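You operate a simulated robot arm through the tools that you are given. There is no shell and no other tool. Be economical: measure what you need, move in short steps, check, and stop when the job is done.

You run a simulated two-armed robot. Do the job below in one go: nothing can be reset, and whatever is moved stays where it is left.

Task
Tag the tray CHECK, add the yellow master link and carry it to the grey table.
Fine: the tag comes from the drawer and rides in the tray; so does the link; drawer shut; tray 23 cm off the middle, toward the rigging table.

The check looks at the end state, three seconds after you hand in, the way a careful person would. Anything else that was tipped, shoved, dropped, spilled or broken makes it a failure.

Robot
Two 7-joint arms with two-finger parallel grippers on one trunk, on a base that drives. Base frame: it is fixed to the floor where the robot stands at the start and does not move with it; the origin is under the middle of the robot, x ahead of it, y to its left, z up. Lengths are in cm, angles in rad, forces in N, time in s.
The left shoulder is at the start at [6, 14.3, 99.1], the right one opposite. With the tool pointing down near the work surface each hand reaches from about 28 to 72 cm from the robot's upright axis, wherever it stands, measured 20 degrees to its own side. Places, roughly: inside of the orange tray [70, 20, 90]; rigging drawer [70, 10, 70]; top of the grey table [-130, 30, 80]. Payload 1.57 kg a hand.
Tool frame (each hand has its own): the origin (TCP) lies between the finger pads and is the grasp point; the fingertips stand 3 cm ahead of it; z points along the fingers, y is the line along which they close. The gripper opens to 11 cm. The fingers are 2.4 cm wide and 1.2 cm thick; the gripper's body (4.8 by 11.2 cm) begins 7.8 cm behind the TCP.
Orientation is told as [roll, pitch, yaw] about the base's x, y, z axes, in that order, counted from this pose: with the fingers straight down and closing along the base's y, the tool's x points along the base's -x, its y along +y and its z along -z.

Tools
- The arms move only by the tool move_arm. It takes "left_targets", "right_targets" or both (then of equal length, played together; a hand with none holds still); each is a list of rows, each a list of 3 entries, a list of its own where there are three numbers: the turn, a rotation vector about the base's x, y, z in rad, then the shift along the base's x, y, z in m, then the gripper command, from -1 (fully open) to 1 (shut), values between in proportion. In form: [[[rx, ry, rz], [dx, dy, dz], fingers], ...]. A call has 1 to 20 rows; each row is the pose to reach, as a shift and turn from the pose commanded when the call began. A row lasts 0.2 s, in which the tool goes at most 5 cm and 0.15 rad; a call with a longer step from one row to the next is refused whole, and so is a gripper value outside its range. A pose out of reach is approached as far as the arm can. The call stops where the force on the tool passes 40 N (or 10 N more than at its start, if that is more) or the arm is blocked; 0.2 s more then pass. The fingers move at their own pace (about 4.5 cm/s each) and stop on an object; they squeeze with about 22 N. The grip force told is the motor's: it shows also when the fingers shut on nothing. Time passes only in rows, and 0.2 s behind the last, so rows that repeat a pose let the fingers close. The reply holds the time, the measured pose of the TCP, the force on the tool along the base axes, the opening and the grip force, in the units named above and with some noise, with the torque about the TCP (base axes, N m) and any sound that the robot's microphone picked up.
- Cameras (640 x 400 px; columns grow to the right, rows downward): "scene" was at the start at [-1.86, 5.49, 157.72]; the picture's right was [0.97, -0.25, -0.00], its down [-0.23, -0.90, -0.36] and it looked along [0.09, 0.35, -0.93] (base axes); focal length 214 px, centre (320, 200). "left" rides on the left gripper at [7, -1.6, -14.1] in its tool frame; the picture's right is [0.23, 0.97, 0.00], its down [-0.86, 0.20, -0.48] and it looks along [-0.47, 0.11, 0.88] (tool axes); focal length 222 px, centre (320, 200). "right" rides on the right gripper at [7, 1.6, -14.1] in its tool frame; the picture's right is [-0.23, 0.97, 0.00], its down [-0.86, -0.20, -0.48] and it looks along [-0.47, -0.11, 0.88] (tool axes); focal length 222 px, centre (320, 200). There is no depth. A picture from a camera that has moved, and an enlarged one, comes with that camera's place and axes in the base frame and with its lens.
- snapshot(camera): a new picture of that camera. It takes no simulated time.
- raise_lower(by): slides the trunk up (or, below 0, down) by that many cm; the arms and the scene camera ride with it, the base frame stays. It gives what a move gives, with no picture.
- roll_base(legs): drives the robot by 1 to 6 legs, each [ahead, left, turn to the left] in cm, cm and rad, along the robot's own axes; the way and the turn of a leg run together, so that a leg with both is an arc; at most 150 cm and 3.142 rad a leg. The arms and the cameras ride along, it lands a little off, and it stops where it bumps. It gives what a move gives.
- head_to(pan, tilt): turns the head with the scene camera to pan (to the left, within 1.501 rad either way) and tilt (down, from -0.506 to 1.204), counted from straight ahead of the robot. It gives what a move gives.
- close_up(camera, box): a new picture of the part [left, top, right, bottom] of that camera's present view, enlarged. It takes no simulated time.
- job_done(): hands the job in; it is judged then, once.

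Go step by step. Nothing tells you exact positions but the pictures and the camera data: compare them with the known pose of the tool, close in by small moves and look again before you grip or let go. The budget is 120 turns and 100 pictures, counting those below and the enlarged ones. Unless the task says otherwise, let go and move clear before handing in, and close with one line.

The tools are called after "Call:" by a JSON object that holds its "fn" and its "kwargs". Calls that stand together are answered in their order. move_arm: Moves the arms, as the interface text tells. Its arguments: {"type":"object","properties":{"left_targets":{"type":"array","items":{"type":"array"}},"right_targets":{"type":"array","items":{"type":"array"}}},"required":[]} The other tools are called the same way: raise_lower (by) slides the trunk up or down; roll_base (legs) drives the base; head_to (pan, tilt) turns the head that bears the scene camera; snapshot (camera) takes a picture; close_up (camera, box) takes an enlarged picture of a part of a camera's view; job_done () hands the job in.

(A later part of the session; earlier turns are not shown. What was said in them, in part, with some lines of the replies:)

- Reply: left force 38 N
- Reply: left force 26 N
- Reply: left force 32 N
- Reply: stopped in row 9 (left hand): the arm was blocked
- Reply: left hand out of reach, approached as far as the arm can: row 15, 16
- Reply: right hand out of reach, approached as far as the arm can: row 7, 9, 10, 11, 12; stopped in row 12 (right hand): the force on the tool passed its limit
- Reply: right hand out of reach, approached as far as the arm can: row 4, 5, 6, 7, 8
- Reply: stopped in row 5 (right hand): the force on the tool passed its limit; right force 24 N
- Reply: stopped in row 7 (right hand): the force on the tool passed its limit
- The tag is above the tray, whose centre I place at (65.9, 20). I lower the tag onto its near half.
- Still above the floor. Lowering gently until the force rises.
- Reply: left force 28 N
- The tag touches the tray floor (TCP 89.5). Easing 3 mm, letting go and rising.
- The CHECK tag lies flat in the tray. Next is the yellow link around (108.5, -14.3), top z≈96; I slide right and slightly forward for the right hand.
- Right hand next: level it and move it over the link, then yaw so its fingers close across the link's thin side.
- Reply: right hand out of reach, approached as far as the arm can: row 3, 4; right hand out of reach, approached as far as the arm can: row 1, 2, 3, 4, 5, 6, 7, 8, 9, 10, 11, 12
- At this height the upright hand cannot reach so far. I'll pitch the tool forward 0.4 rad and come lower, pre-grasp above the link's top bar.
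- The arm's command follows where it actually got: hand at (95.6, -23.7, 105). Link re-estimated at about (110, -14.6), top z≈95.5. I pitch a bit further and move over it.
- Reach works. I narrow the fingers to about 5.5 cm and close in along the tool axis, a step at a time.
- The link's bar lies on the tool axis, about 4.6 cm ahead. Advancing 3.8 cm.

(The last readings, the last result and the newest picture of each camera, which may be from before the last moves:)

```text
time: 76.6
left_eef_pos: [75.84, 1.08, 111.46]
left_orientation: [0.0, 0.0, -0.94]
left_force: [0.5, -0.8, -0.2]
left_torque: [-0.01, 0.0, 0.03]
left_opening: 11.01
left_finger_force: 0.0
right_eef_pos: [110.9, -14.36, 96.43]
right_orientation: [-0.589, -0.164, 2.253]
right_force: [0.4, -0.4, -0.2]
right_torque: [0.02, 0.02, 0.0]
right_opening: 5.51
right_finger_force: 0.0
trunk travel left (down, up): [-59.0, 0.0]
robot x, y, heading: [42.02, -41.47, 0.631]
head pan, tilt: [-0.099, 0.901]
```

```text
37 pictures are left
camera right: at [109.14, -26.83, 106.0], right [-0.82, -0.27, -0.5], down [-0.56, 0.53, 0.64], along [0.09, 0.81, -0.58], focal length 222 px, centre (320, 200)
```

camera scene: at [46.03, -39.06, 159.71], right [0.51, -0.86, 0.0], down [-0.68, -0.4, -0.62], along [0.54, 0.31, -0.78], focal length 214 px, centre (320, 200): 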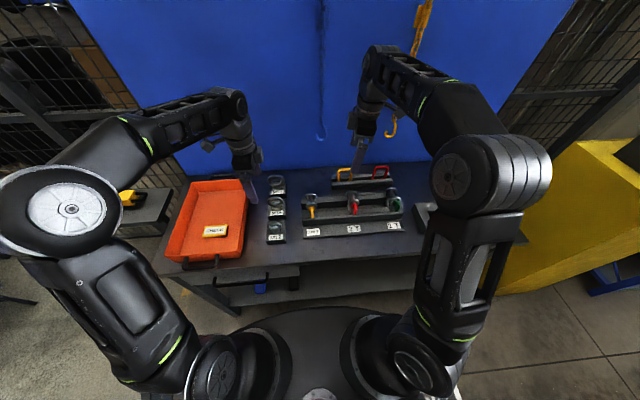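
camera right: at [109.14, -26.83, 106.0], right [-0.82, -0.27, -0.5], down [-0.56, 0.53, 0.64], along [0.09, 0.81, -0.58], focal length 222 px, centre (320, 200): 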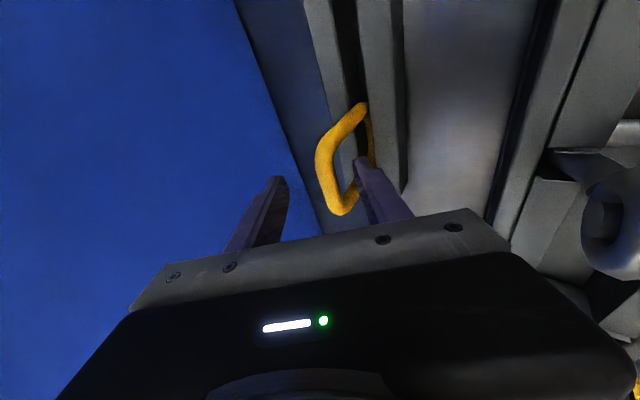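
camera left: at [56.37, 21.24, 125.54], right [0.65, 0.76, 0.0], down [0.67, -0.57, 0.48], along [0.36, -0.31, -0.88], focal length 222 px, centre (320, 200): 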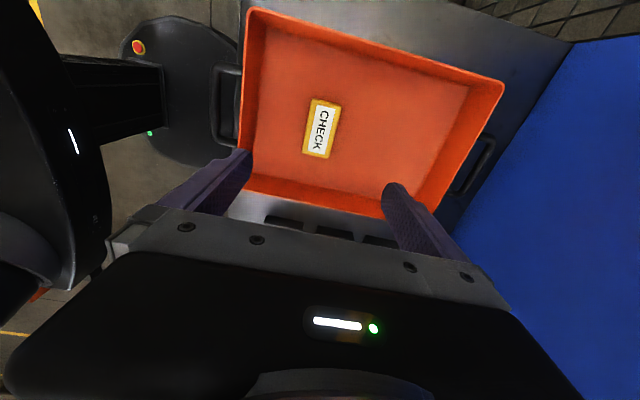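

The top bar is between the fingers. Closing.

Call:
{"fn": "move_arm", "kwargs": {"right_targets": [[[0, 0, 0], [0, 0, 0], 1], [[0, 0, 0], [0, 0, 0], 1], [[0, 0, 0], [0, 0, 0], 1], [[0, 0, 0], [0, 0, 0], 1]]}}

Call:
{"fn": "snapshot", "kwargs": {"camera": "right"}}

```text
time: 77.6
left_eef_pos: [75.81, 0.99, 111.45]
left_orientation: [0.001, 0.001, -0.939]
left_force: [0.5, 0.5, -0.1]
left_torque: [-0.01, 0.02, 0.02]
left_opening: 11.01
left_finger_force: 0.1
right_eef_pos: [110.73, -14.54, 96.14]
right_orientation: [-0.586, -0.164, 2.254]
right_force: [-3.4, -6.6, -4.0]
right_torque: [-0.43, -0.01, 0.22]
right_opening: 1.49
right_finger_force: 21.9
trunk travel left (down, up): [-59.0, 0.0]
robot x, y, heading: [42.09, -41.88, 0.632]
head pan, tilt: [-0.099, 0.901]
```

```text
36 pictures are left
camera right: at [109.15, -26.96, 105.88], right [-0.83, -0.27, -0.49], down [-0.56, 0.53, 0.64], along [0.09, 0.8, -0.59], focal length 222 px, centre (320, 200)
```

right: 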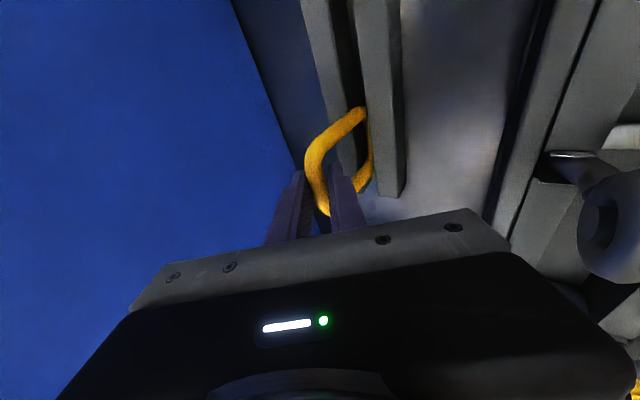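

Gripped at 1.5 cm. Lifting straight up out of the slot.

Call:
{"fn": "move_arm", "kwargs": {"right_targets": [[[0, 0, 0], [0, 0, 0.01], 1], [[0, 0, 0], [0, 0, 0.03], 1], [[0, 0, 0], [0, 0, 0.05], 1], [[0, 0, 0], [0, 0, 0.07], 1], [[0, 0, 0], [0, 0, 0.09], 1], [[0, 0, 0], [-0.008, -0.006, 0.11], 1], [[0, 0, 0], [-0.016, -0.012, 0.13], 1]]}}

Call:
{"fn": "snapshot", "kwargs": {"camera": "right"}}

Call:
{"fn": "close_up", "kwargs": {"camera": "scene", "box": [280, 100, 440, 240]}}

```text
time: 79.2
left_eef_pos: [75.78, 1.07, 111.41]
left_orientation: [0.0, 0.002, -0.939]
left_force: [-0.5, 0.4, 0.2]
left_torque: [-0.04, 0.0, -0.04]
left_opening: 10.97
left_finger_force: 0.0
right_eef_pos: [108.95, -15.67, 109.39]
right_orientation: [-0.588, -0.165, 2.254]
right_force: [-0.8, 0.8, -2.5]
right_torque: [-0.04, -0.01, 0.0]
right_opening: 1.49
right_finger_force: 22.1
trunk travel left (down, up): [-59.0, 0.0]
robot x, y, heading: [42.2, -41.56, 0.628]
head pan, tilt: [-0.099, 0.901]
```

```text
35 pictures are left
camera right: at [107.26, -28.13, 119.07], right [-0.83, -0.27, -0.5], down [-0.56, 0.53, 0.64], along [0.09, 0.81, -0.58], focal length 222 px, centre (320, 200)
```

right: 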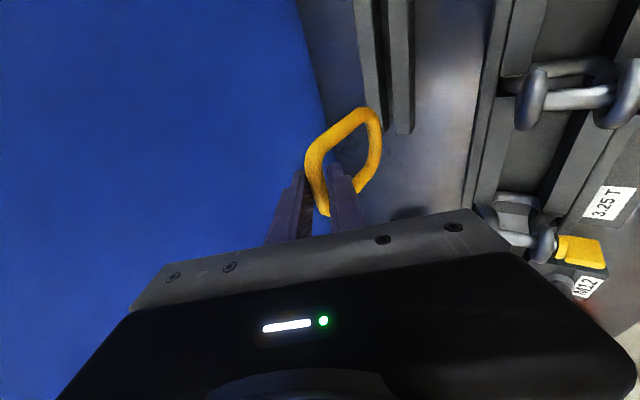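

```text
2.86 times, centred on (360, 170) of scene
camera zoom: at [46.23, -39.38, 159.7], right [0.51, -0.86, 0.0], down [-0.68, -0.4, -0.62], along [0.54, 0.31, -0.78], focal length 613 px, centre (206, 286)
```

zoom: 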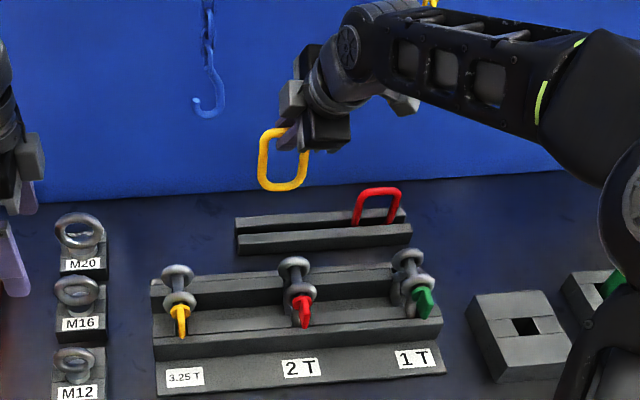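

The yellow link is out of its rack and held. I draw the hand back toward me, bringing it upright, clear of the shackles.

Call:
{"fn": "move_arm", "kwargs": {"right_targets": [[[0, 0, 0], [-0.02, -0.014, 0.02], 1], [[-0.097, 0.073, 0], [-0.05, -0.036, 0.03], 1], [[-0.194, 0.146, 0], [-0.08, -0.058, 0.03], 1], [[-0.291, 0.22, 0], [-0.11, -0.08, 0.03], 1], [[-0.388, 0.293, 0], [-0.14, -0.102, 0.03], 1], [[-0.4855, 0.366, 0], [-0.16, -0.117, 0.03], 1], [[-0.4855, 0.366, 0], [-0.16, -0.117, 0.03], 1]]}}

Call:
{"fn": "roll_base", "kwargs": {"legs": [[-4, 0, 0], [0, 38, 0]]}}

Call:
{"fn": "snapshot", "kwargs": {"camera": "scene"}}

Call:
{"fn": "snapshot", "kwargs": {"camera": "right"}}

```text
time: 80.8
left_eef_pos: [75.71, 1.07, 111.45]
left_orientation: [0.001, -0.002, -0.939]
left_force: [1.1, 0.3, -0.5]
left_torque: [0.01, -0.04, 0.02]
left_opening: 10.99
left_finger_force: 0.2
right_eef_pos: [93.13, -27.35, 112.37]
right_orientation: [-0.001, 0.001, 2.206]
right_force: [1.2, 0.8, -2.1]
right_torque: [0.04, -0.07, -0.03]
right_opening: 1.49
right_finger_force: 22.3
trunk travel left (down, up): [-59.0, 0.0]
robot x, y, heading: [42.3, -41.25, 0.635]
head pan, tilt: [-0.099, 0.901]
```

```text
time: 83.7
left_eef_pos: [49.48, 30.2, 111.45]
left_orientation: [0.002, -0.003, -0.938]
left_force: [0.2, 0.1, 0.2]
left_torque: [-0.01, -0.06, -0.03]
left_opening: 10.99
left_finger_force: 0.0
right_eef_pos: [67.02, 1.84, 112.4]
right_orientation: [-0.002, 0.001, 2.209]
right_force: [-1.7, 0.0, -1.4]
right_torque: [0.03, -0.03, 0.03]
right_opening: 1.46
right_finger_force: 21.9
trunk travel left (down, up): [-59.0, 0.0]
robot x, y, heading: [16.06, -12.44, 0.635]
head pan, tilt: [-0.099, 0.901]
```

```text
33 pictures are left
camera scene: at [20.09, -10.26, 159.7], right [0.51, -0.86, 0.0], down [-0.67, -0.4, -0.62], along [0.54, 0.32, -0.78], focal length 214 px, centre (320, 200)
```

scene: 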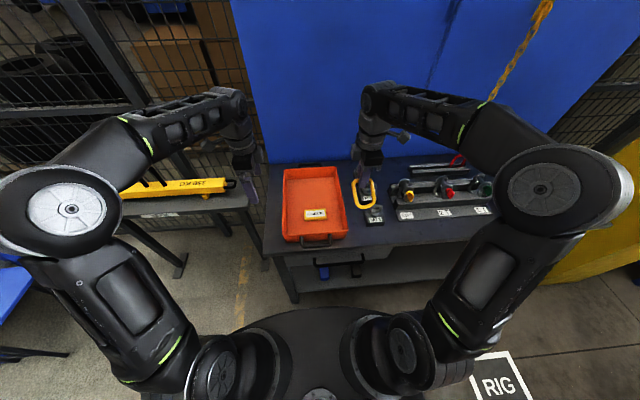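

```text
32 pictures are left
camera right: at [69.77, -4.55, 126.59], right [-0.92, -0.4, 0.0], down [-0.35, 0.81, 0.48], along [-0.19, 0.44, -0.88], focal length 222 px, centre (320, 200)
```

right: 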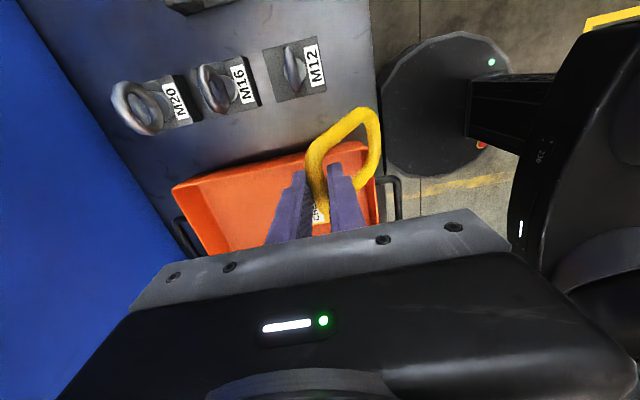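

The tray is ahead at 59 cm. I nudge forward 4 cm, then carry the link over the tray's far half.

Call:
{"fn": "roll_base", "kwargs": {"legs": [[4, 0, 0]]}}

Call:
{"fn": "move_arm", "kwargs": {"right_targets": [[[0, 0, 0], [0.001, 0.04, 0], 1], [[0, 0, 0], [0.002, 0.08, 0], 1], [[0, 0, 0], [0.003, 0.12, 0], 1], [[0, 0, 0], [0.004, 0.16, 0], 1], [[0, 0, 0], [0.005, 0.194, 0], 1], [[0, 0, 0], [0.005, 0.194, -0.03], 1], [[0, 0, 0], [0.005, 0.194, -0.06], 1], [[0, 0, 0], [0.005, 0.194, -0.09], 1], [[0, 0, 0], [0.005, 0.194, -0.09], 1]]}}

Call:
{"fn": "snapshot", "kwargs": {"camera": "right"}}

Call:
{"fn": "close_up", "kwargs": {"camera": "scene", "box": [240, 120, 400, 260]}}

```text
time: 84.6
left_eef_pos: [52.94, 32.68, 111.23]
left_orientation: [-0.001, 0.001, -0.938]
left_force: [0.8, -0.3, -0.4]
left_torque: [-0.01, 0.05, 0.02]
left_opening: 11.0
left_finger_force: 0.0
right_eef_pos: [70.3, 4.22, 112.24]
right_orientation: [-0.001, 0.0, 2.209]
right_force: [0.4, 0.2, -1.9]
right_torque: [-0.02, 0.01, 0.04]
right_opening: 1.44
right_finger_force: 22.2
trunk travel left (down, up): [-59.0, 0.0]
robot x, y, heading: [19.81, -10.12, 0.632]
head pan, tilt: [-0.099, 0.901]
```

```text
time: 86.6
left_eef_pos: [52.72, 32.6, 111.39]
left_orientation: [0.001, -0.002, -0.936]
left_force: [0.5, 0.5, 0.7]
left_torque: [-0.01, 0.02, 0.01]
left_opening: 11.0
left_finger_force: 0.0
right_eef_pos: [70.76, 23.8, 103.48]
right_orientation: [-0.001, 0.002, 2.206]
right_force: [0.5, 0.3, -1.3]
right_torque: [0.02, -0.04, 0.0]
right_opening: 1.45
right_finger_force: 21.6
right hand out of reach, approached as far as the arm can: row 4, 5, 6
trunk travel left (down, up): [-59.0, 0.0]
robot x, y, heading: [19.32, -10.07, 0.632]
head pan, tilt: [-0.099, 0.901]
```

```text
31 pictures are left
camera right: at [73.53, 17.23, 117.72], right [-0.92, -0.4, 0.0], down [-0.35, 0.81, 0.48], along [-0.19, 0.44, -0.88], focal length 222 px, centre (320, 200)
```

right: 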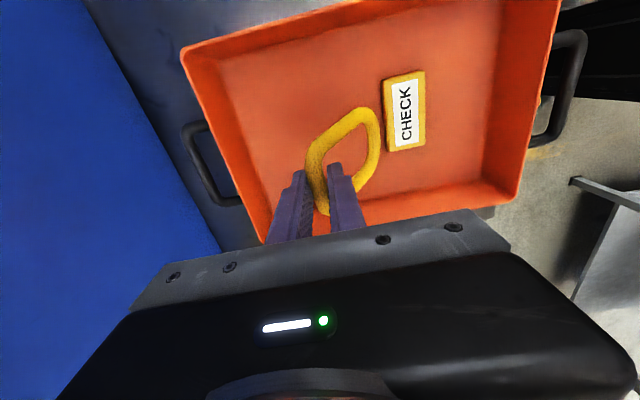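

```text
2.86 times, centred on (320, 190) of scene
camera zoom: at [23.41, -7.9, 159.7], right [0.51, -0.86, 0.0], down [-0.68, -0.4, -0.62], along [0.53, 0.32, -0.78], focal length 613 px, centre (320, 229)
```

zoom: 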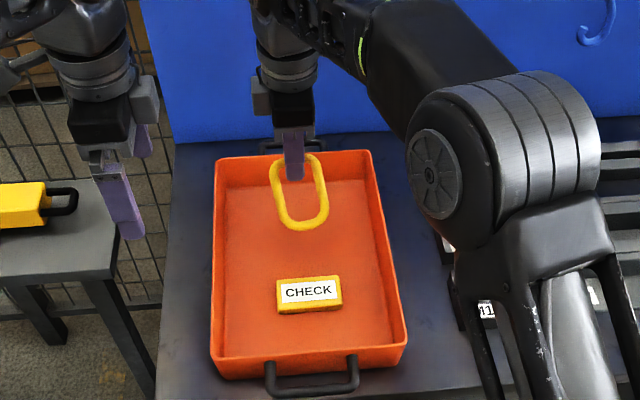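

The link hangs over the far half of the tray, tag clear of it. Lowering.

Call:
{"fn": "move_arm", "kwargs": {"right_targets": [[[0, 0, 0], [0, 0, -0.03], 1], [[0, 0, 0], [0, 0, -0.06], 1], [[0, 0, 0], [0, 0, -0.075], 1], [[0, 0, 0], [0, 0, -0.075], 1]]}}

Call:
{"fn": "snapshot", "kwargs": {"camera": "right"}}

```text
time: 87.6
left_eef_pos: [52.69, 32.56, 111.42]
left_orientation: [-0.001, -0.001, -0.935]
left_force: [-0.2, 0.7, -0.1]
left_torque: [0.0, -0.01, -0.05]
left_opening: 10.98
left_finger_force: 0.0
right_eef_pos: [70.66, 23.68, 95.86]
right_orientation: [-0.002, 0.004, 2.208]
right_force: [-0.5, 0.2, -1.5]
right_torque: [0.04, -0.04, -0.01]
right_opening: 1.46
right_finger_force: 22.4
trunk travel left (down, up): [-59.0, 0.0]
robot x, y, heading: [19.62, -9.97, 0.63]
head pan, tilt: [-0.099, 0.901]
```

```text
29 pictures are left
camera right: at [73.42, 17.15, 110.02], right [-0.92, -0.4, 0.0], down [-0.35, 0.81, 0.48], along [-0.19, 0.44, -0.88], focal length 222 px, centre (320, 200)
```

right: 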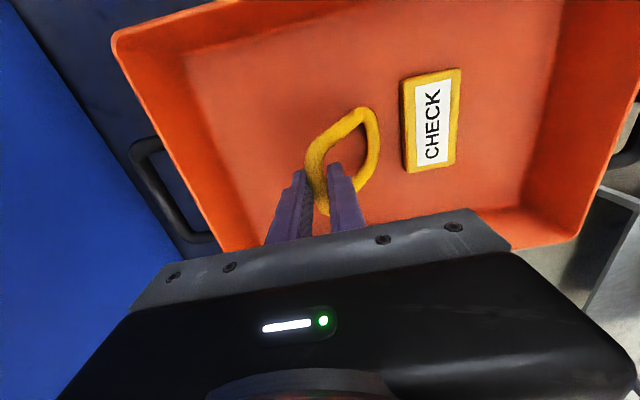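

Call:
{"fn": "move_arm", "kwargs": {"right_targets": [[[0, 0, 0], [0, 0, -0.007], 1], [[0, 0, 0], [0, 0, -0.014], 1], [[0, 0, 0], [0, 0, -0.02], 1], [[0, 0, 0], [0, 0, -0.02], 1]]}}

Call:
{"fn": "close_up", "kwargs": {"camera": "scene", "box": [280, 140, 360, 210]}}

```text
time: 88.6
left_eef_pos: [52.72, 32.52, 111.42]
left_orientation: [0.002, -0.001, -0.935]
left_force: [0.0, 0.8, -0.2]
left_torque: [-0.01, 0.02, -0.01]
left_opening: 10.98
left_finger_force: 0.0
right_eef_pos: [70.81, 23.74, 93.76]
right_orientation: [-0.002, 0.003, 2.208]
right_force: [2.8, 0.9, 3.7]
right_torque: [-0.13, 0.06, 0.04]
right_opening: 1.54
right_finger_force: 21.4
trunk travel left (down, up): [-59.0, 0.0]
robot x, y, heading: [19.18, -9.97, 0.633]
head pan, tilt: [-0.099, 0.901]
```

```text
5.71 times, centred on (320, 175) of scene
camera zoom: at [23.36, -7.98, 159.7], right [0.51, -0.86, 0.0], down [-0.67, -0.4, -0.62], along [0.53, 0.32, -0.78], focal length 1226 px, centre (320, 343)
```

zoom: 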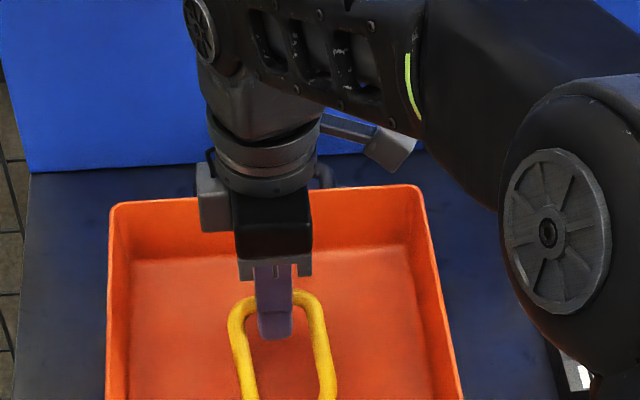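

The link touches the tray floor. Opening the fingers and rising after it has settled.

Call:
{"fn": "move_arm", "kwargs": {"right_targets": [[[0, 0, 0], [0, 0, 0], 0.3], [[0, 0, 0], [0, 0, 0], -0.3], [[0, 0, 0], [0, 0, 0], -0.6], [[0, 0, 0], [0, 0, 0], -0.6], [[0, 0, 0], [0, 0, 0], -0.6], [[0, 0, 0], [0, 0, 0.02], -0.6], [[0, 0, 0], [0, 0, 0.05], -0.6], [[0, 0, 0], [0, 0, 0.09], -0.6], [[0, 0, 0], [-0.01, -0.007, 0.13], -0.6], [[0, 0, 0], [-0.02, -0.014, 0.16], -0.6], [[0, 0, 0], [-0.02, -0.014, 0.16], -0.6]]}}

Call:
{"fn": "snapshot", "kwargs": {"camera": "right"}}

```text
time: 91.0
left_eef_pos: [52.86, 32.56, 111.51]
left_orientation: [-0.001, -0.001, -0.936]
left_force: [-0.1, 0.5, -0.5]
left_torque: [-0.02, 0.01, 0.0]
left_opening: 10.99
left_finger_force: 0.1
right_eef_pos: [68.44, 22.52, 109.83]
right_orientation: [-0.001, 0.0, 2.207]
right_force: [-0.1, 0.6, -0.3]
right_torque: [-0.03, 0.02, 0.0]
right_opening: 8.81
right_finger_force: 0.1
trunk travel left (down, up): [-59.0, 0.0]
robot x, y, heading: [19.69, -9.86, 0.629]
head pan, tilt: [-0.099, 0.901]
```

```text
27 pictures are left
camera right: at [71.3, 16.0, 124.04], right [-0.92, -0.4, 0.0], down [-0.35, 0.81, 0.48], along [-0.19, 0.44, -0.88], focal length 222 px, centre (320, 200)
```

right: 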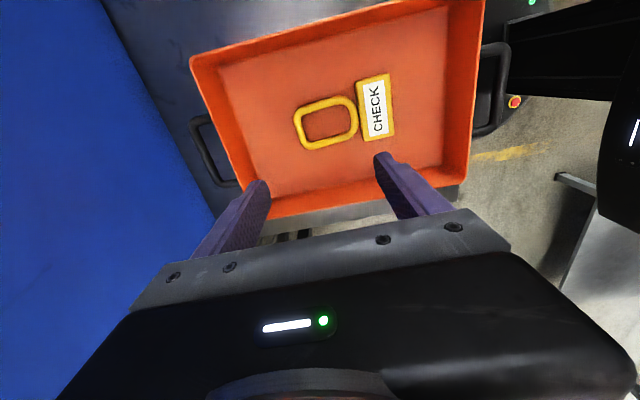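

Tag and link both lie flat in the tray. Next both hands turn to close across the tray's side walls: I bring them above the middles of the left and right walls.

Call:
{"fn": "move_arm", "kwargs": {"left_targets": [[[0, 0, 0.143], [0.0058, -0.0032, 0], -1], [[0, 0, 0.286], [0.0116, -0.0064, 0], -1], [[0, 0, 0.429], [0.0175, -0.0095, 0], -1], [[0, 0, 0.571], [0.0233, -0.0127, 0], -1], [[0, 0, 0.714], [0.0291, -0.0159, 0], -1], [[0, 0, 0.857], [0.0349, -0.0191, 0], -1], [[0, 0, 1.0], [0.0407, -0.0223, 0], -1], [[0, 0, 1.143], [0.0465, -0.0255, 0], -1], [[0, 0, 1.286], [0.0524, -0.0286, -0.025], -1], [[0, 0, 1.428], [0.0582, -0.0318, -0.05], -1], [[0, 0, 1.571], [0.064, -0.035, -0.074], -1], [[0, 0, 1.571], [0.064, -0.035, -0.074], -1]], "right_targets": [[[0, 0, -0.143], [0.0036, -0.0105, 0], -1], [[0, 0, -0.287], [0.0073, -0.0209, 0], -1], [[0, 0, -0.43], [0.0109, -0.0314, 0], -1], [[0, 0, -0.573], [0.0145, -0.0418, 0], -1], [[0, 0, -0.717], [0.0182, -0.0523, 0], -1], [[0, 0, -0.86], [0.0218, -0.0627, 0], -1], [[0, 0, -1.004], [0.0255, -0.0732, 0], -1], [[0, 0, -1.147], [0.0291, -0.0836, 0], -1], [[0, 0, -1.29], [0.0327, -0.0941, -0.02], -1], [[0, 0, -1.434], [0.0364, -0.1045, -0.04], -1], [[0, 0, -1.577], [0.04, -0.115, -0.058], -1], [[0, 0, -1.577], [0.04, -0.115, -0.058], -1]]}}

Call:
{"fn": "snapshot", "kwargs": {"camera": "left"}}

Call:
{"fn": "snapshot", "kwargs": {"camera": "right"}}

Call:
{"fn": "close_up", "kwargs": {"camera": "scene", "box": [240, 120, 400, 260]}}

```text
time: 93.6
left_eef_pos: [59.12, 29.02, 103.88]
left_orientation: [0.0, -0.002, 0.637]
left_force: [0.0, 0.3, -0.2]
left_torque: [0.03, 0.04, -0.01]
left_opening: 11.03
left_finger_force: 0.1
right_eef_pos: [72.79, 10.75, 104.13]
right_orientation: [-0.002, 0.001, 0.628]
right_force: [0.7, -0.3, -0.2]
right_torque: [-0.02, 0.02, -0.02]
right_opening: 11.0
right_finger_force: 0.0
trunk travel left (down, up): [-59.0, 0.0]
robot x, y, heading: [19.46, -9.99, 0.635]
head pan, tilt: [-0.099, 0.901]
```

```text
26 pictures are left
camera left: at [54.48, 23.55, 117.96], right [-0.76, 0.65, 0.0], down [0.57, 0.67, 0.48], along [0.31, 0.37, -0.88], focal length 222 px, centre (320, 200)
```

left: 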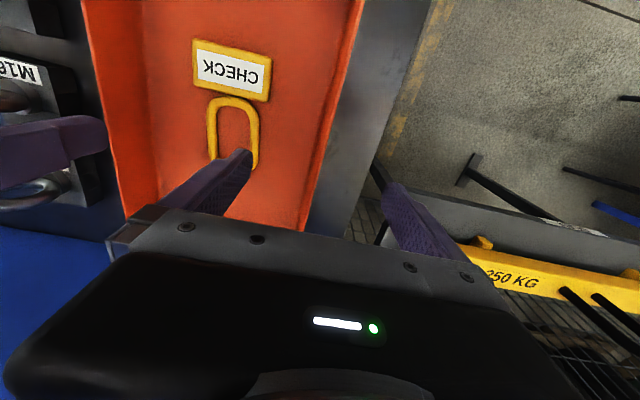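

```text
25 pictures are left
camera right: at [66.12, 8.05, 118.34], right [-0.39, 0.92, 0.0], down [0.81, 0.34, 0.48], along [0.44, 0.18, -0.88], focal length 222 px, centre (320, 200)
```

right: 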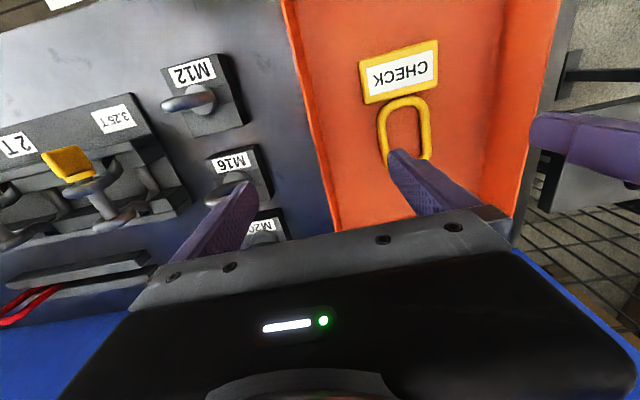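

```text
2.86 times, centred on (320, 190) of scene
camera zoom: at [23.31, -7.98, 159.7], right [0.51, -0.86, 0.0], down [-0.67, -0.4, -0.62], along [0.54, 0.32, -0.78], focal length 613 px, centre (320, 229)
```

zoom: 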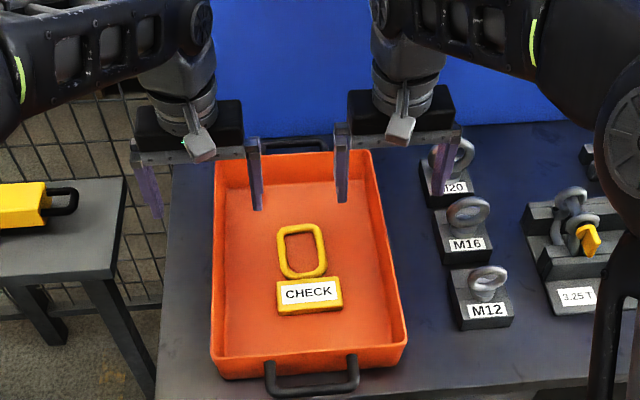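

The hands are over the wall middles. To clear the eye bolts I narrow the openings to about 6 cm, then descend around the walls.

Call:
{"fn": "move_arm", "kwargs": {"left_targets": [[[0, 0, 0], [-0.002, 0.003, 0], -0.1], [[0, 0, 0], [-0.003, 0.004, 0], -0.1], [[0, 0, 0], [-0.003, 0.004, 0], -0.1], [[0, 0, 0], [-0.003, 0.004, -0.03], -0.1], [[0, 0, 0], [-0.003, 0.004, -0.06], -0.1], [[0, 0, 0], [-0.003, 0.004, -0.09], -0.1], [[0, 0, 0], [-0.003, 0.004, -0.11], -0.1], [[0, 0, 0], [-0.003, 0.004, -0.125], -0.1], [[0, 0, 0], [-0.003, 0.004, -0.125], -0.1]], "right_targets": [[[0, 0, 0], [0, 0, 0], -0.1], [[0, 0, 0], [0, 0, 0], -0.1], [[0, 0, 0], [0, 0, 0], -0.1], [[0, 0, 0], [0, 0, -0.03], -0.1], [[0, 0, 0], [0, 0, -0.06], -0.1], [[0, 0, 0], [0, 0, -0.09], -0.1], [[0, 0, 0], [0, 0, -0.11], -0.1], [[0, 0, 0], [0, 0, -0.128], -0.1], [[0, 0, 0], [0, 0, -0.128], -0.1]]}}

Call:
{"fn": "snapshot", "kwargs": {"camera": "left"}}

Call:
{"fn": "snapshot", "kwargs": {"camera": "right"}}

```text
time: 95.6
left_eef_pos: [58.85, 29.55, 91.65]
left_orientation: [0.001, -0.001, 0.635]
left_force: [-0.1, 0.4, 0.8]
left_torque: [-0.01, 0.02, -0.01]
left_opening: 6.05
left_finger_force: 0.1
right_eef_pos: [72.7, 10.6, 91.04]
right_orientation: [0.0, 0.0, 0.631]
right_force: [0.2, 0.5, -0.1]
right_torque: [0.0, -0.02, -0.03]
right_opening: 6.03
right_finger_force: 0.1
trunk travel left (down, up): [-59.0, 0.0]
robot x, y, heading: [19.64, -10.24, 0.635]
head pan, tilt: [-0.099, 0.901]
```

```text
23 pictures are left
camera left: at [54.17, 24.03, 105.53], right [-0.76, 0.65, 0.0], down [0.57, 0.67, 0.48], along [0.31, 0.36, -0.88], focal length 222 px, centre (320, 200)
```

left: 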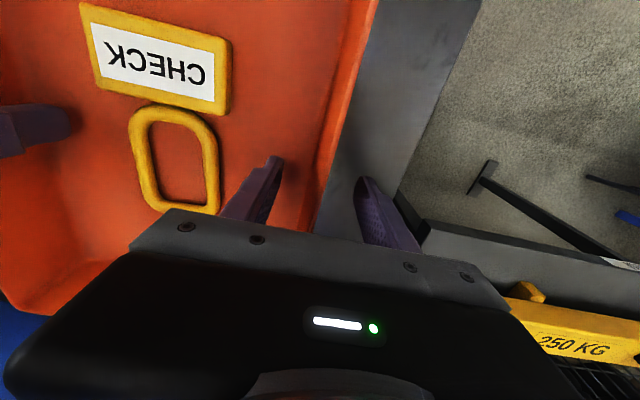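

```text
22 pictures are left
camera right: at [66.15, 8.01, 105.34], right [-0.39, 0.92, 0.0], down [0.81, 0.34, 0.48], along [0.44, 0.18, -0.88], focal length 222 px, centre (320, 200)
```

right: 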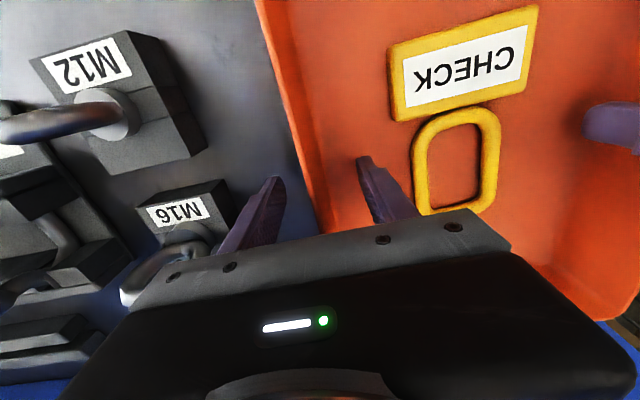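

Both walls lie between the fingers, outer fingers clear. Lowering the last bit and closing both hands.

Call:
{"fn": "move_arm", "kwargs": {"left_targets": [[[0, 0, 0], [0, 0, -0.007], -0.1], [[0, 0, 0], [0, 0, -0.015], -0.1], [[0, 0, 0], [0, 0, -0.015], 0.3], [[0, 0, 0], [0, 0, -0.015], 0.6], [[0, 0, 0], [0, 0, -0.015], 1], [[0, 0, 0], [0, 0, -0.015], 1], [[0, 0, 0], [0, 0, -0.015], 1], [[0, 0, 0], [0, 0, -0.015], 1]], "right_targets": [[[0, 0, 0], [0, 0, -0.005], -0.1], [[0, 0, 0], [0, 0, -0.01], -0.1], [[0, 0, 0], [0, 0, -0.01], 0.3], [[0, 0, 0], [0, 0, -0.01], 0.6], [[0, 0, 0], [0, 0, -0.01], 1], [[0, 0, 0], [0, 0, -0.01], 1], [[0, 0, 0], [0, 0, -0.01], 1], [[0, 0, 0], [0, 0, -0.01], 1]]}}

Call:
{"fn": "snapshot", "kwargs": {"camera": "left"}}

```text
time: 97.4
left_eef_pos: [58.81, 29.42, 89.91]
left_orientation: [0.0, 0.0, 0.631]
left_force: [0.1, -4.6, -0.2]
left_torque: [-0.95, -0.95, -0.39]
left_opening: 0.68
left_finger_force: 22.5
right_eef_pos: [72.82, 10.73, 90.2]
right_orientation: [0.0, 0.002, 0.632]
right_force: [-0.2, 2.4, -0.1]
right_torque: [0.92, 0.92, -0.26]
right_opening: 0.69
right_finger_force: 22.1
trunk travel left (down, up): [-59.0, 0.0]
robot x, y, heading: [19.14, -10.15, 0.632]
head pan, tilt: [-0.099, 0.901]
```

```text
21 pictures are left
camera left: at [54.16, 23.95, 104.01], right [-0.76, 0.65, 0.0], down [0.57, 0.67, 0.48], along [0.31, 0.36, -0.88], focal length 222 px, centre (320, 200)
```

left: 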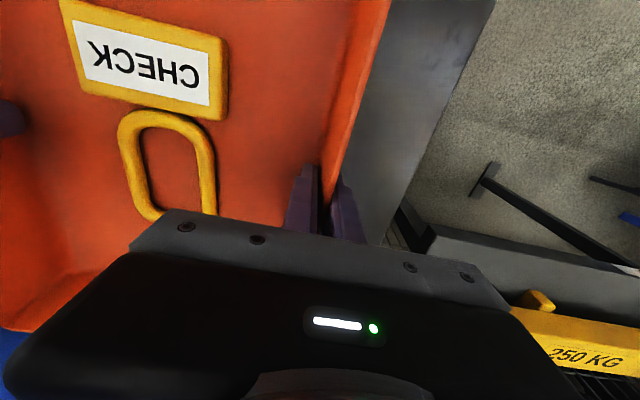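

Both walls are gripped. Lifting both hands together a few centimetres as a test.

Call:
{"fn": "move_arm", "kwargs": {"left_targets": [[[0, 0, 0], [0, 0, 0.005], 1], [[0, 0, 0], [0, 0, 0.01], 1], [[0, 0, 0], [0, 0, 0.02], 1], [[0, 0, 0], [0, 0, 0.03], 1], [[0, 0, 0], [0, 0, 0.04], 1], [[0, 0, 0], [0, 0, 0.04], 1]], "right_targets": [[[0, 0, 0], [0, 0, 0.005], 1], [[0, 0, 0], [0, 0, 0.01], 1], [[0, 0, 0], [0, 0, 0.02], 1], [[0, 0, 0], [0, 0, 0.03], 1], [[0, 0, 0], [0, 0, 0.04], 1], [[0, 0, 0], [0, 0, 0.04], 1]]}}

Call:
{"fn": "close_up", "kwargs": {"camera": "scene", "box": [240, 120, 400, 260]}}

```text
time: 98.8
left_eef_pos: [58.81, 29.38, 93.83]
left_orientation: [0.001, 0.002, 0.636]
left_force: [-1.4, -5.0, -3.4]
left_torque: [-1.15, -0.68, -0.53]
left_opening: 0.71
left_finger_force: 21.5
right_eef_pos: [72.73, 10.9, 94.14]
right_orientation: [-0.002, 0.0, 0.631]
right_force: [1.4, 4.2, -4.7]
right_torque: [1.1, 0.61, -0.34]
right_opening: 0.68
right_finger_force: 22.1
trunk travel left (down, up): [-59.0, 0.0]
robot x, y, heading: [19.62, -10.52, 0.63]
head pan, tilt: [-0.099, 0.901]
```

```text
2.86 times, centred on (320, 190) of scene
camera zoom: at [23.44, -7.93, 159.69], right [0.51, -0.86, 0.0], down [-0.68, -0.4, -0.62], along [0.53, 0.32, -0.78], focal length 613 px, centre (320, 229)
```

zoom: 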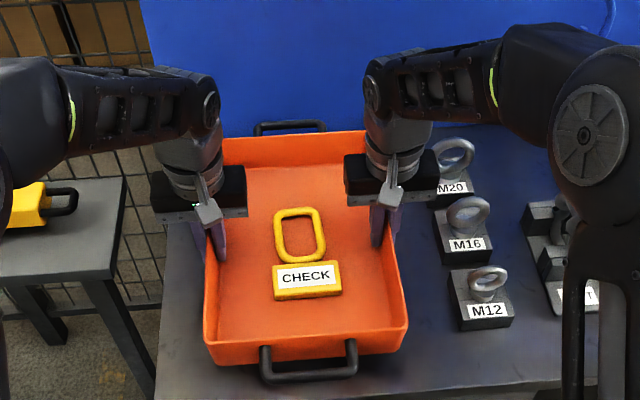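

The tray (about 0.85 kg) hangs level with both items in it. I raise it further, back away from the rigging table, and turn toward the grey table.

Call:
{"fn": "move_arm", "kwargs": {"left_targets": [[[0, 0, 0], [0, 0, 0.015], 1], [[0, 0, 0], [0, 0, 0.03], 1], [[0, 0, 0], [0, 0, 0.045], 1], [[0, 0, 0], [0, 0, 0.06], 1], [[0, 0, 0], [0, 0, 0.075], 1], [[0, 0, 0], [0, 0, 0.08], 1], [[0, 0, 0], [0, 0, 0.08], 1]], "right_targets": [[[0, 0, 0], [0, 0, 0.015], 1], [[0, 0, 0], [0, 0, 0.03], 1], [[0, 0, 0], [0, 0, 0.045], 1], [[0, 0, 0], [0, 0, 0.06], 1], [[0, 0, 0], [0, 0, 0.075], 1], [[0, 0, 0], [0, 0, 0.08], 1], [[0, 0, 0], [0, 0, 0.08], 1]]}}

Call:
{"fn": "roll_base", "kwargs": {"legs": [[-45, 0, 0]]}}

Call:
{"fn": "head_to", "kwargs": {"pan": 1.3, "tilt": 0.6}}

Call:
{"fn": "snapshot", "kwargs": {"camera": "scene"}}

```text
time: 100.4
left_eef_pos: [58.91, 29.38, 101.86]
left_orientation: [0.001, 0.0, 0.634]
left_force: [0.2, -6.8, -3.9]
left_torque: [-1.1, -0.69, -0.57]
left_opening: 0.71
left_finger_force: 22.5
right_eef_pos: [72.73, 10.83, 102.18]
right_orientation: [-0.002, -0.001, 0.63]
right_force: [0.7, 6.5, -4.1]
right_torque: [1.07, 0.67, -0.46]
right_opening: 0.7
right_finger_force: 22.4
trunk travel left (down, up): [-59.0, 0.0]
robot x, y, heading: [19.42, -9.97, 0.635]
head pan, tilt: [-0.099, 0.901]
```

```text
time: 103.0
left_eef_pos: [23.09, 3.27, 102.02]
left_orientation: [-0.001, 0.001, 0.637]
left_force: [2.8, -10.3, -2.8]
left_torque: [-1.07, -0.87, -0.49]
left_opening: 0.73
left_finger_force: 22.5
right_eef_pos: [36.92, -15.32, 102.34]
right_orientation: [0.0, 0.002, 0.63]
right_force: [-2.5, 9.4, -3.9]
right_torque: [1.0, 0.81, -0.46]
right_opening: 0.67
right_finger_force: 22.1
trunk travel left (down, up): [-59.0, 0.0]
robot x, y, heading: [-16.4, -36.24, 0.638]
head pan, tilt: [-0.099, 0.901]
```

```text
time: 104.6
left_eef_pos: [23.07, 3.37, 102.03]
left_orientation: [0.0, 0.002, 0.637]
left_force: [-4.4, -1.9, -4.4]
left_torque: [-1.17, -0.65, -0.49]
left_opening: 0.71
left_finger_force: 22.1
right_eef_pos: [37.13, -15.22, 102.28]
right_orientation: [0.0, 0.002, 0.631]
right_force: [3.2, 2.0, -3.4]
right_torque: [1.09, 0.67, -0.35]
right_opening: 0.7
right_finger_force: 22.1
trunk travel left (down, up): [-59.0, 0.0]
robot x, y, heading: [-15.86, -36.21, 0.633]
head pan, tilt: [1.3, 0.6]
```

```text
19 pictures are left
camera scene: at [-21.86, -29.73, 162.18], right [0.93, 0.36, 0.0], down [0.2, -0.53, -0.82], along [-0.29, 0.77, -0.57], focal length 214 px, centre (320, 200)
```

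scene: 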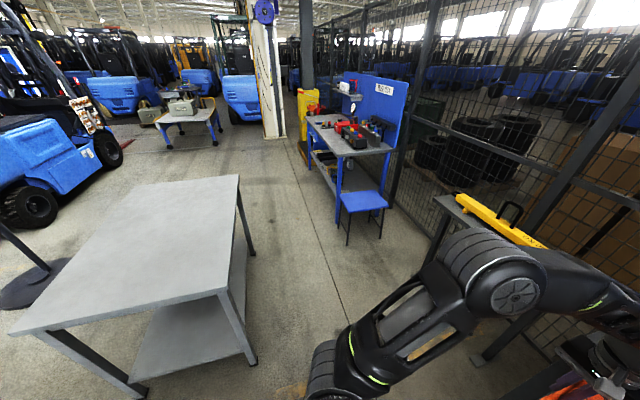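

The grey table is seen: corners give its middle at about (-137, 27) and its long side parallel to the rigging table. The rigging table's middle is about (86, 1), so the tray's target is near (-114, 24.6). I turn around and slide along outside the table.

Call:
{"fn": "roll_base", "kwargs": {"legs": [[0, 0, 1.57], [0, 0, 1.57], [-18, 0, 0], [0, -60, 0]]}}

Call:
{"fn": "head_to", "kwargs": {"pan": 0.0, "tilt": 0.8}}

Call:
{"fn": "snapshot", "kwargs": {"camera": "scene"}}

```text
time: 116.8
left_eef_pos: [-77.11, -19.14, 101.95]
left_orientation: [-0.001, -0.001, -2.466]
left_force: [2.2, 2.0, -3.8]
left_torque: [1.01, 0.79, -0.47]
left_opening: 0.71
left_finger_force: 21.6
right_eef_pos: [-91.85, -1.14, 102.23]
right_orientation: [0.0, 0.002, -2.472]
right_force: [-2.4, -1.8, -3.3]
right_torque: [-1.0, -0.8, -0.3]
right_opening: 0.66
right_finger_force: 21.5
trunk travel left (down, up): [-59.0, 0.0]
robot x, y, heading: [-39.46, 21.58, -2.472]
head pan, tilt: [1.3, 0.6]
```

```text
time: 118.3
left_eef_pos: [-77.14, -19.17, 101.93]
left_orientation: [0.0, 0.001, -2.468]
left_force: [3.0, 0.9, -4.0]
left_torque: [1.06, 0.79, -0.41]
left_opening: 0.69
left_finger_force: 21.8
right_eef_pos: [-91.84, -1.04, 102.19]
right_orientation: [-0.002, 0.001, -2.47]
right_force: [-2.4, -1.3, -3.7]
right_torque: [-1.02, -0.83, -0.3]
right_opening: 0.68
right_finger_force: 21.8
trunk travel left (down, up): [-59.0, 0.0]
robot x, y, heading: [-39.41, 21.65, -2.475]
head pan, tilt: [0.0, 0.799]
```

```text
18 pictures are left
camera scene: at [-43.77, 18.76, 160.49], right [-0.62, 0.78, 0.0], down [0.56, 0.45, -0.7], along [-0.54, -0.43, -0.72], focal length 214 px, centre (320, 200)
```

scene: 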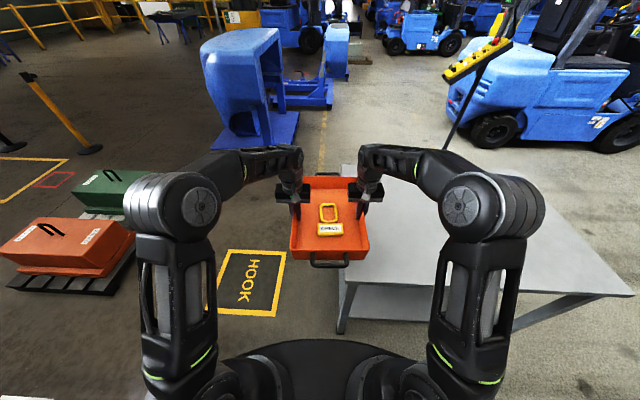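

Two views agree: table top z≈80, middle (-137.2, 26.8), so the tray should be centred near (-114.4, 24.1). I trim the heading and slide right.

Call:
{"fn": "roll_base", "kwargs": {"legs": [[0, 0, -0.05], [0, -42.6, 0], [2, 0, 0]]}}

Call:
{"fn": "snapshot", "kwargs": {"camera": "scene"}}

```text
time: 121.7
left_eef_pos: [-106.27, 17.15, 101.99]
left_orientation: [0.001, 0.003, -2.527]
left_force: [2.3, 0.4, -4.3]
left_torque: [1.06, 0.79, -0.45]
left_opening: 0.72
left_finger_force: 22.0
right_eef_pos: [-119.78, 36.04, 102.18]
right_orientation: [0.001, 0.003, -2.53]
right_force: [-3.2, -1.4, -4.9]
right_torque: [-0.99, -0.83, -0.31]
right_opening: 0.67
right_finger_force: 21.7
trunk travel left (down, up): [-59.0, 0.0]
robot x, y, heading: [-66.18, 56.05, -2.528]
head pan, tilt: [0.0, 0.799]
```

```text
17 pictures are left
camera scene: at [-70.71, 52.96, 160.48], right [-0.58, 0.82, 0.0], down [0.59, 0.41, -0.7], along [-0.57, -0.4, -0.72], focal length 214 px, centre (320, 200)
```

scene: 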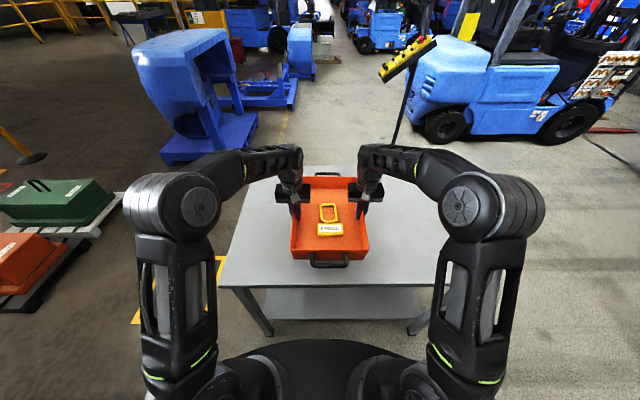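

Tray midpoint is now (-113.0, 26.6). A closer look to confirm the table's corners.

Call:
{"fn": "close_up", "kwargs": {"camera": "scene", "box": [200, 140, 480, 315]}}

```text
2.29 times, centred on (340, 228) of scene
camera zoom: at [-70.71, 52.96, 160.48], right [-0.58, 0.82, 0.0], down [0.59, 0.41, -0.7], along [-0.57, -0.4, -0.72], focal length 490 px, centre (274, 137)
```

zoom: 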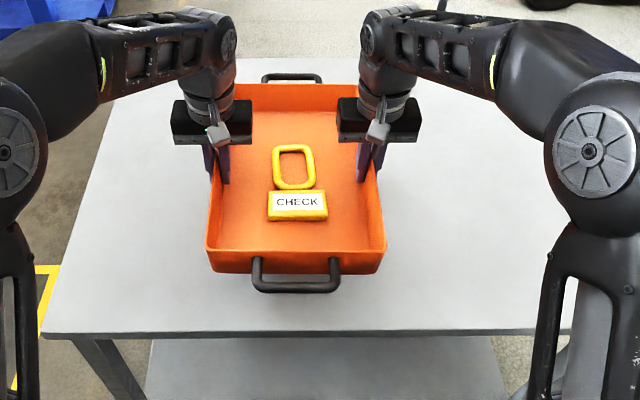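

The tray needs about 2 cm further ahead and 2 cm to my left. I nudge the base, then lower both hands together.

Call:
{"fn": "roll_base", "kwargs": {"legs": [[2, 2, 0]]}}

Call:
{"fn": "move_arm", "kwargs": {"left_targets": [[[0, 0, 0], [0, 0, -0.01], 1], [[0, 0, 0], [0, 0, -0.025], 1], [[0, 0, 0], [0, 0, -0.04], 1], [[0, 0, 0], [0, 0, -0.055], 1], [[0, 0, 0], [0, 0, -0.07], 1], [[0, 0, 0], [0, 0, -0.085], 1], [[0, 0, 0], [0, 0, -0.1], 1], [[0, 0, 0], [0, 0, -0.115], 1], [[0, 0, 0], [0, 0, -0.13], 1], [[0, 0, 0], [0, 0, -0.14], 1], [[0, 0, 0], [0, 0, -0.14], 1]], "right_targets": [[[0, 0, 0], [0, 0, -0.01], 1], [[0, 0, 0], [0, 0, -0.025], 1], [[0, 0, 0], [0, 0, -0.04], 1], [[0, 0, 0], [0, 0, -0.055], 1], [[0, 0, 0], [0, 0, -0.07], 1], [[0, 0, 0], [0, 0, -0.085], 1], [[0, 0, 0], [0, 0, -0.1], 1], [[0, 0, 0], [0, 0, -0.115], 1], [[0, 0, 0], [0, 0, -0.13], 1], [[0, 0, 0], [0, 0, -0.14], 1], [[0, 0, 0], [0, 0, -0.14], 1]]}}

Call:
{"fn": "close_up", "kwargs": {"camera": "scene", "box": [200, 140, 480, 315]}}

```text
time: 122.6
left_eef_pos: [-106.69, 14.21, 101.93]
left_orientation: [-0.001, 0.002, -2.527]
left_force: [3.0, 1.4, -2.7]
left_torque: [0.98, 1.02, -0.4]
left_opening: 0.72
left_finger_force: 21.6
right_eef_pos: [-120.18, 33.18, 102.16]
right_orientation: [-0.003, 0.004, -2.532]
right_force: [-4.0, -0.7, -4.4]
right_torque: [-0.78, -1.01, -0.28]
right_opening: 0.68
right_finger_force: 22.1
trunk travel left (down, up): [-59.0, 0.0]
robot x, y, heading: [-67.03, 53.08, -2.528]
head pan, tilt: [0.0, 0.799]
```

```text
time: 124.9
left_eef_pos: [-106.73, 14.29, 88.57]
left_orientation: [-0.002, -0.011, -2.524]
left_force: [6.4, -1.7, 20.2]
left_torque: [1.97, -0.09, -0.35]
left_opening: 0.74
left_finger_force: 21.8
right_eef_pos: [-120.0, 33.13, 88.69]
right_orientation: [0.001, -0.009, -2.531]
right_force: [1.1, 3.8, 14.2]
right_torque: [-0.95, -1.15, -0.09]
right_opening: 0.75
right_finger_force: 22.2
trunk travel left (down, up): [-59.0, 0.0]
robot x, y, heading: [-66.66, 53.06, -2.526]
head pan, tilt: [0.0, 0.799]
stopped in row 11 (left hand): the force on the tool passed its limit (the readings are from after the stop); the commanded pose is now the measured one
```

```text
2.29 times, centred on (340, 228) of scene
camera zoom: at [-70.66, 50.53, 160.53], right [-0.58, 0.82, 0.0], down [0.58, 0.41, -0.7], along [-0.57, -0.4, -0.72], focal length 490 px, centre (274, 137)
```

zoom: 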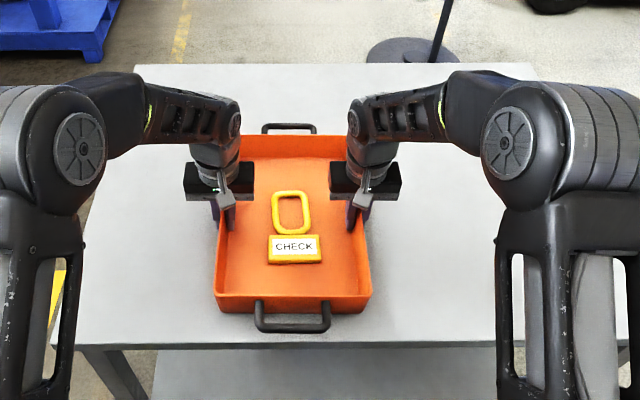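

Contact: the grey top is about z≈84, which moves my estimate of its middle to about (-131.3, 25); the tray must go about 3.7 cm back toward me and 4.2 cm left. Lifting slightly, shifting the base, and lowering again.

Call:
{"fn": "move_arm", "kwargs": {"left_targets": [[[0, 0, 0], [0, 0, 0.01], 1], [[0, 0, 0], [0, 0, 0.025], 1], [[0, 0, 0], [0, 0, 0.035], 1], [[0, 0, 0], [0, 0, 0.035], 1]], "right_targets": [[[0, 0, 0], [0, 0, 0.01], 1], [[0, 0, 0], [0, 0, 0.025], 1], [[0, 0, 0], [0, 0, 0.035], 1], [[0, 0, 0], [0, 0, 0.035], 1]]}}

Call:
{"fn": "roll_base", "kwargs": {"legs": [[-3.7, 4.2, 0]]}}

Call:
{"fn": "close_up", "kwargs": {"camera": "scene", "box": [200, 140, 520, 340]}}

```text
time: 125.9
left_eef_pos: [-106.85, 14.08, 91.6]
left_orientation: [-0.001, -0.005, -2.525]
left_force: [6.2, -2.2, -4.2]
left_torque: [1.28, 0.72, -0.55]
left_opening: 0.73
left_finger_force: 22.3
right_eef_pos: [-120.21, 33.13, 91.78]
right_orientation: [0.0, -0.004, -2.533]
right_force: [-5.8, 3.3, -3.4]
right_torque: [-1.26, -0.7, -0.24]
right_opening: 0.71
right_finger_force: 21.8
trunk travel left (down, up): [-59.0, 0.0]
robot x, y, heading: [-66.83, 53.11, -2.527]
head pan, tilt: [0.0, 0.799]
```

```text
time: 126.8
left_eef_pos: [-101.43, 12.85, 91.67]
left_orientation: [-0.001, -0.007, -2.526]
left_force: [8.6, -3.8, -3.6]
left_torque: [1.37, 0.59, -0.6]
left_opening: 0.72
left_finger_force: 22.6
right_eef_pos: [-114.74, 31.78, 91.89]
right_orientation: [-0.003, -0.005, -2.532]
right_force: [-7.8, 4.4, -3.4]
right_torque: [-1.31, -0.54, -0.34]
right_opening: 0.69
right_finger_force: 22.2
trunk travel left (down, up): [-59.0, 0.0]
robot x, y, heading: [-61.28, 51.53, -2.531]
head pan, tilt: [0.0, 0.799]
```

```text
2.00 times, centred on (360, 240) of scene
camera zoom: at [-65.49, 48.97, 160.49], right [-0.58, 0.82, 0.0], down [0.59, 0.41, -0.7], along [-0.57, -0.4, -0.72], focal length 429 px, centre (240, 120)
```

zoom: 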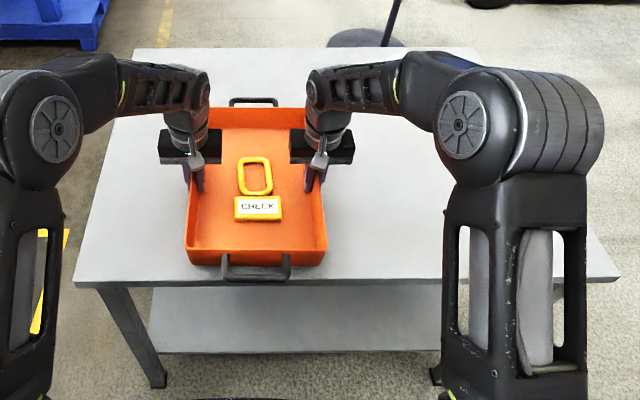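

All four table corners are visible now: the tray sits about 17 cm nearer me and 16.6 cm left of the middle, i.e. 23–24 cm off toward the rigging table. Lowering onto the table.

Call:
{"fn": "move_arm", "kwargs": {"left_targets": [[[0, 0, 0], [0, 0, -0.008], 1], [[0, 0, 0], [0, 0, -0.016], 1], [[0, 0, 0], [0, 0, -0.024], 1], [[0, 0, 0], [0, 0, -0.03], 1], [[0, 0, 0], [0, 0, -0.033], 1], [[0, 0, 0], [0, 0, -0.033], 1]], "right_targets": [[[0, 0, 0], [0, 0, -0.008], 1], [[0, 0, 0], [0, 0, -0.016], 1], [[0, 0, 0], [0, 0, -0.024], 1], [[0, 0, 0], [0, 0, -0.03], 1], [[0, 0, 0], [0, 0, -0.033], 1], [[0, 0, 0], [0, 0, -0.033], 1]]}}

```text
time: 128.2
left_eef_pos: [-101.52, 12.82, 88.6]
left_orientation: [-0.001, -0.008, -2.524]
left_force: [6.3, 0.5, 21.1]
left_torque: [1.55, 0.31, -0.51]
left_opening: 0.76
left_finger_force: 22.1
right_eef_pos: [-114.9, 31.93, 88.66]
right_orientation: [0.002, -0.009, -2.533]
right_force: [-7.1, -3.2, -4.2]
right_torque: [-1.15, -0.76, -0.17]
right_opening: 0.73
right_finger_force: 21.8
trunk travel left (down, up): [-59.0, 0.0]
robot x, y, heading: [-61.34, 51.91, -2.526]
head pan, tilt: [0.0, 0.799]
```

The left side has touched; I lower the right side a few millimetres, then release both hands.

Call:
{"fn": "move_arm", "kwargs": {"left_targets": [[[0, 0, 0], [0, 0, 0.001], 1], [[0, 0, 0], [0, 0, 0.002], 1], [[0, 0, 0], [0, 0, 0.002], 1]], "right_targets": [[[0, 0, 0], [0, 0, -0.002], 1], [[0, 0, 0], [0, 0, -0.004], 1], [[0, 0, 0], [0, 0, -0.004], 1]]}}

Call:
{"fn": "move_arm", "kwargs": {"left_targets": [[[0, 0, 0], [0, 0, 0], 0.6], [[0, 0, 0], [0, 0, 0], 0.2], [[0, 0, 0], [0, 0, 0], -0.1], [[0, 0, 0], [0, 0, 0], -0.1], [[0, 0, 0], [0, 0, 0], -0.1], [[0, 0, 0], [0, 0, 0.02], -0.1], [[0, 0, 0], [0, 0, 0.05], -0.1], [[0, 0, 0], [0, 0, 0.09], -0.1], [[0, 0, 0], [0, 0, 0.13], -0.1], [[0, 0, 0], [0, 0, 0.17], -0.1], [[0, 0, 0], [0, 0, 0.2], -0.1]], "right_targets": [[[0, 0, 0], [0, 0, 0], 0.6], [[0, 0, 0], [0, 0, 0], 0.2], [[0, 0, 0], [0, 0, 0], -0.1], [[0, 0, 0], [0, 0, 0], -0.1], [[0, 0, 0], [0, 0, 0], -0.1], [[0, 0, 0], [0, 0, 0.02], -0.1], [[0, 0, 0], [0, 0, 0.05], -0.1], [[0, 0, 0], [0, 0, 0.09], -0.1], [[0, 0, 0], [0, 0, 0.13], -0.1], [[0, 0, 0], [0, 0, 0.17], -0.1], [[0, 0, 0], [0, 0, 0.2], -0.1]]}}

Call:
{"fn": "roll_base", "kwargs": {"legs": [[-35, 0, 0]]}}

Call:
{"fn": "close_up", "kwargs": {"camera": "scene", "box": [200, 80, 520, 280]}}

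```text
time: 128.9
left_eef_pos: [-101.45, 12.86, 88.57]
left_orientation: [-0.002, -0.008, -2.525]
left_force: [2.5, -1.8, 5.4]
left_torque: [1.49, 0.48, -0.34]
left_opening: 0.74
left_finger_force: 21.9
right_eef_pos: [-114.98, 31.74, 88.54]
right_orientation: [0.002, -0.012, -2.532]
right_force: [0.7, 4.8, 12.0]
right_torque: [-0.81, -1.5, 0.09]
right_opening: 0.7
right_finger_force: 22.3
trunk travel left (down, up): [-59.0, 0.0]
robot x, y, heading: [-61.28, 51.8, -2.531]
head pan, tilt: [0.0, 0.799]
stopped in row 3 (right hand): the force on the tool passed its limit (the readings are from after the stop); the commanded pose is now the measured one
```

```text
time: 131.3
left_eef_pos: [-101.65, 12.83, 108.67]
left_orientation: [0.001, -0.007, -2.525]
left_force: [0.1, 0.1, 0.4]
left_torque: [0.0, 0.02, 0.0]
left_opening: 6.03
left_finger_force: 0.0
right_eef_pos: [-114.96, 32.01, 108.25]
right_orientation: [0.002, -0.008, -2.532]
right_force: [-0.4, -1.0, 0.1]
right_torque: [0.02, 0.01, 0.05]
right_opening: 6.04
right_finger_force: 0.2
trunk travel left (down, up): [-59.0, 0.0]
robot x, y, heading: [-61.07, 52.47, -2.526]
head pan, tilt: [0.0, 0.799]
```

```text
time: 133.6
left_eef_pos: [-72.84, 32.88, 108.56]
left_orientation: [0.0, -0.008, -2.52]
left_force: [0.0, -0.2, 1.1]
left_torque: [0.03, 0.02, 0.0]
left_opening: 6.03
left_finger_force: 0.0
right_eef_pos: [-86.24, 51.95, 108.26]
right_orientation: [0.001, -0.009, -2.526]
right_force: [0.1, 0.3, -0.6]
right_torque: [0.02, 0.0, -0.01]
right_opening: 6.05
right_finger_force: 0.0
trunk travel left (down, up): [-59.0, 0.0]
robot x, y, heading: [-32.67, 72.13, -2.524]
head pan, tilt: [0.0, 0.799]
```

```text
2.00 times, centred on (360, 180) of scene
camera zoom: at [-36.9, 69.34, 160.5], right [-0.58, 0.82, 0.0], down [0.58, 0.41, -0.7], along [-0.57, -0.4, -0.72], focal length 429 px, centre (240, 240)
```

zoom: 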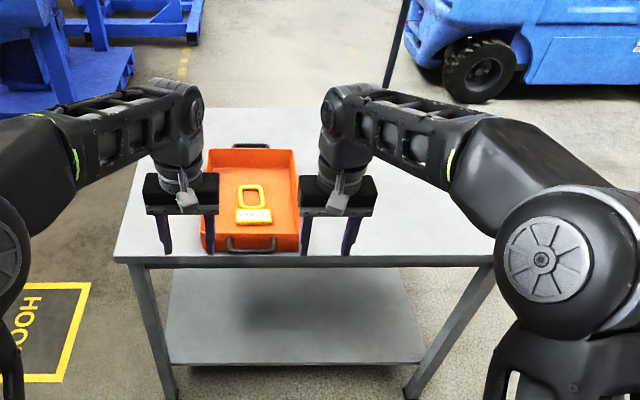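

The tray stands flat on the grey table, about 23 cm off its middle toward the rigging table, holding the CHECK tag and the yellow link. The hands are empty and clear, and the drawer is shut. Handing in.

Call:
{"fn": "job_done", "kwargs": {}}

```text
The job is handed in.
```

The tray is on the grey table with the CHECK tag and the yellow master link in it, about 23 cm off the middle toward the rigging table by my camera measurements, and the drawer is shut.
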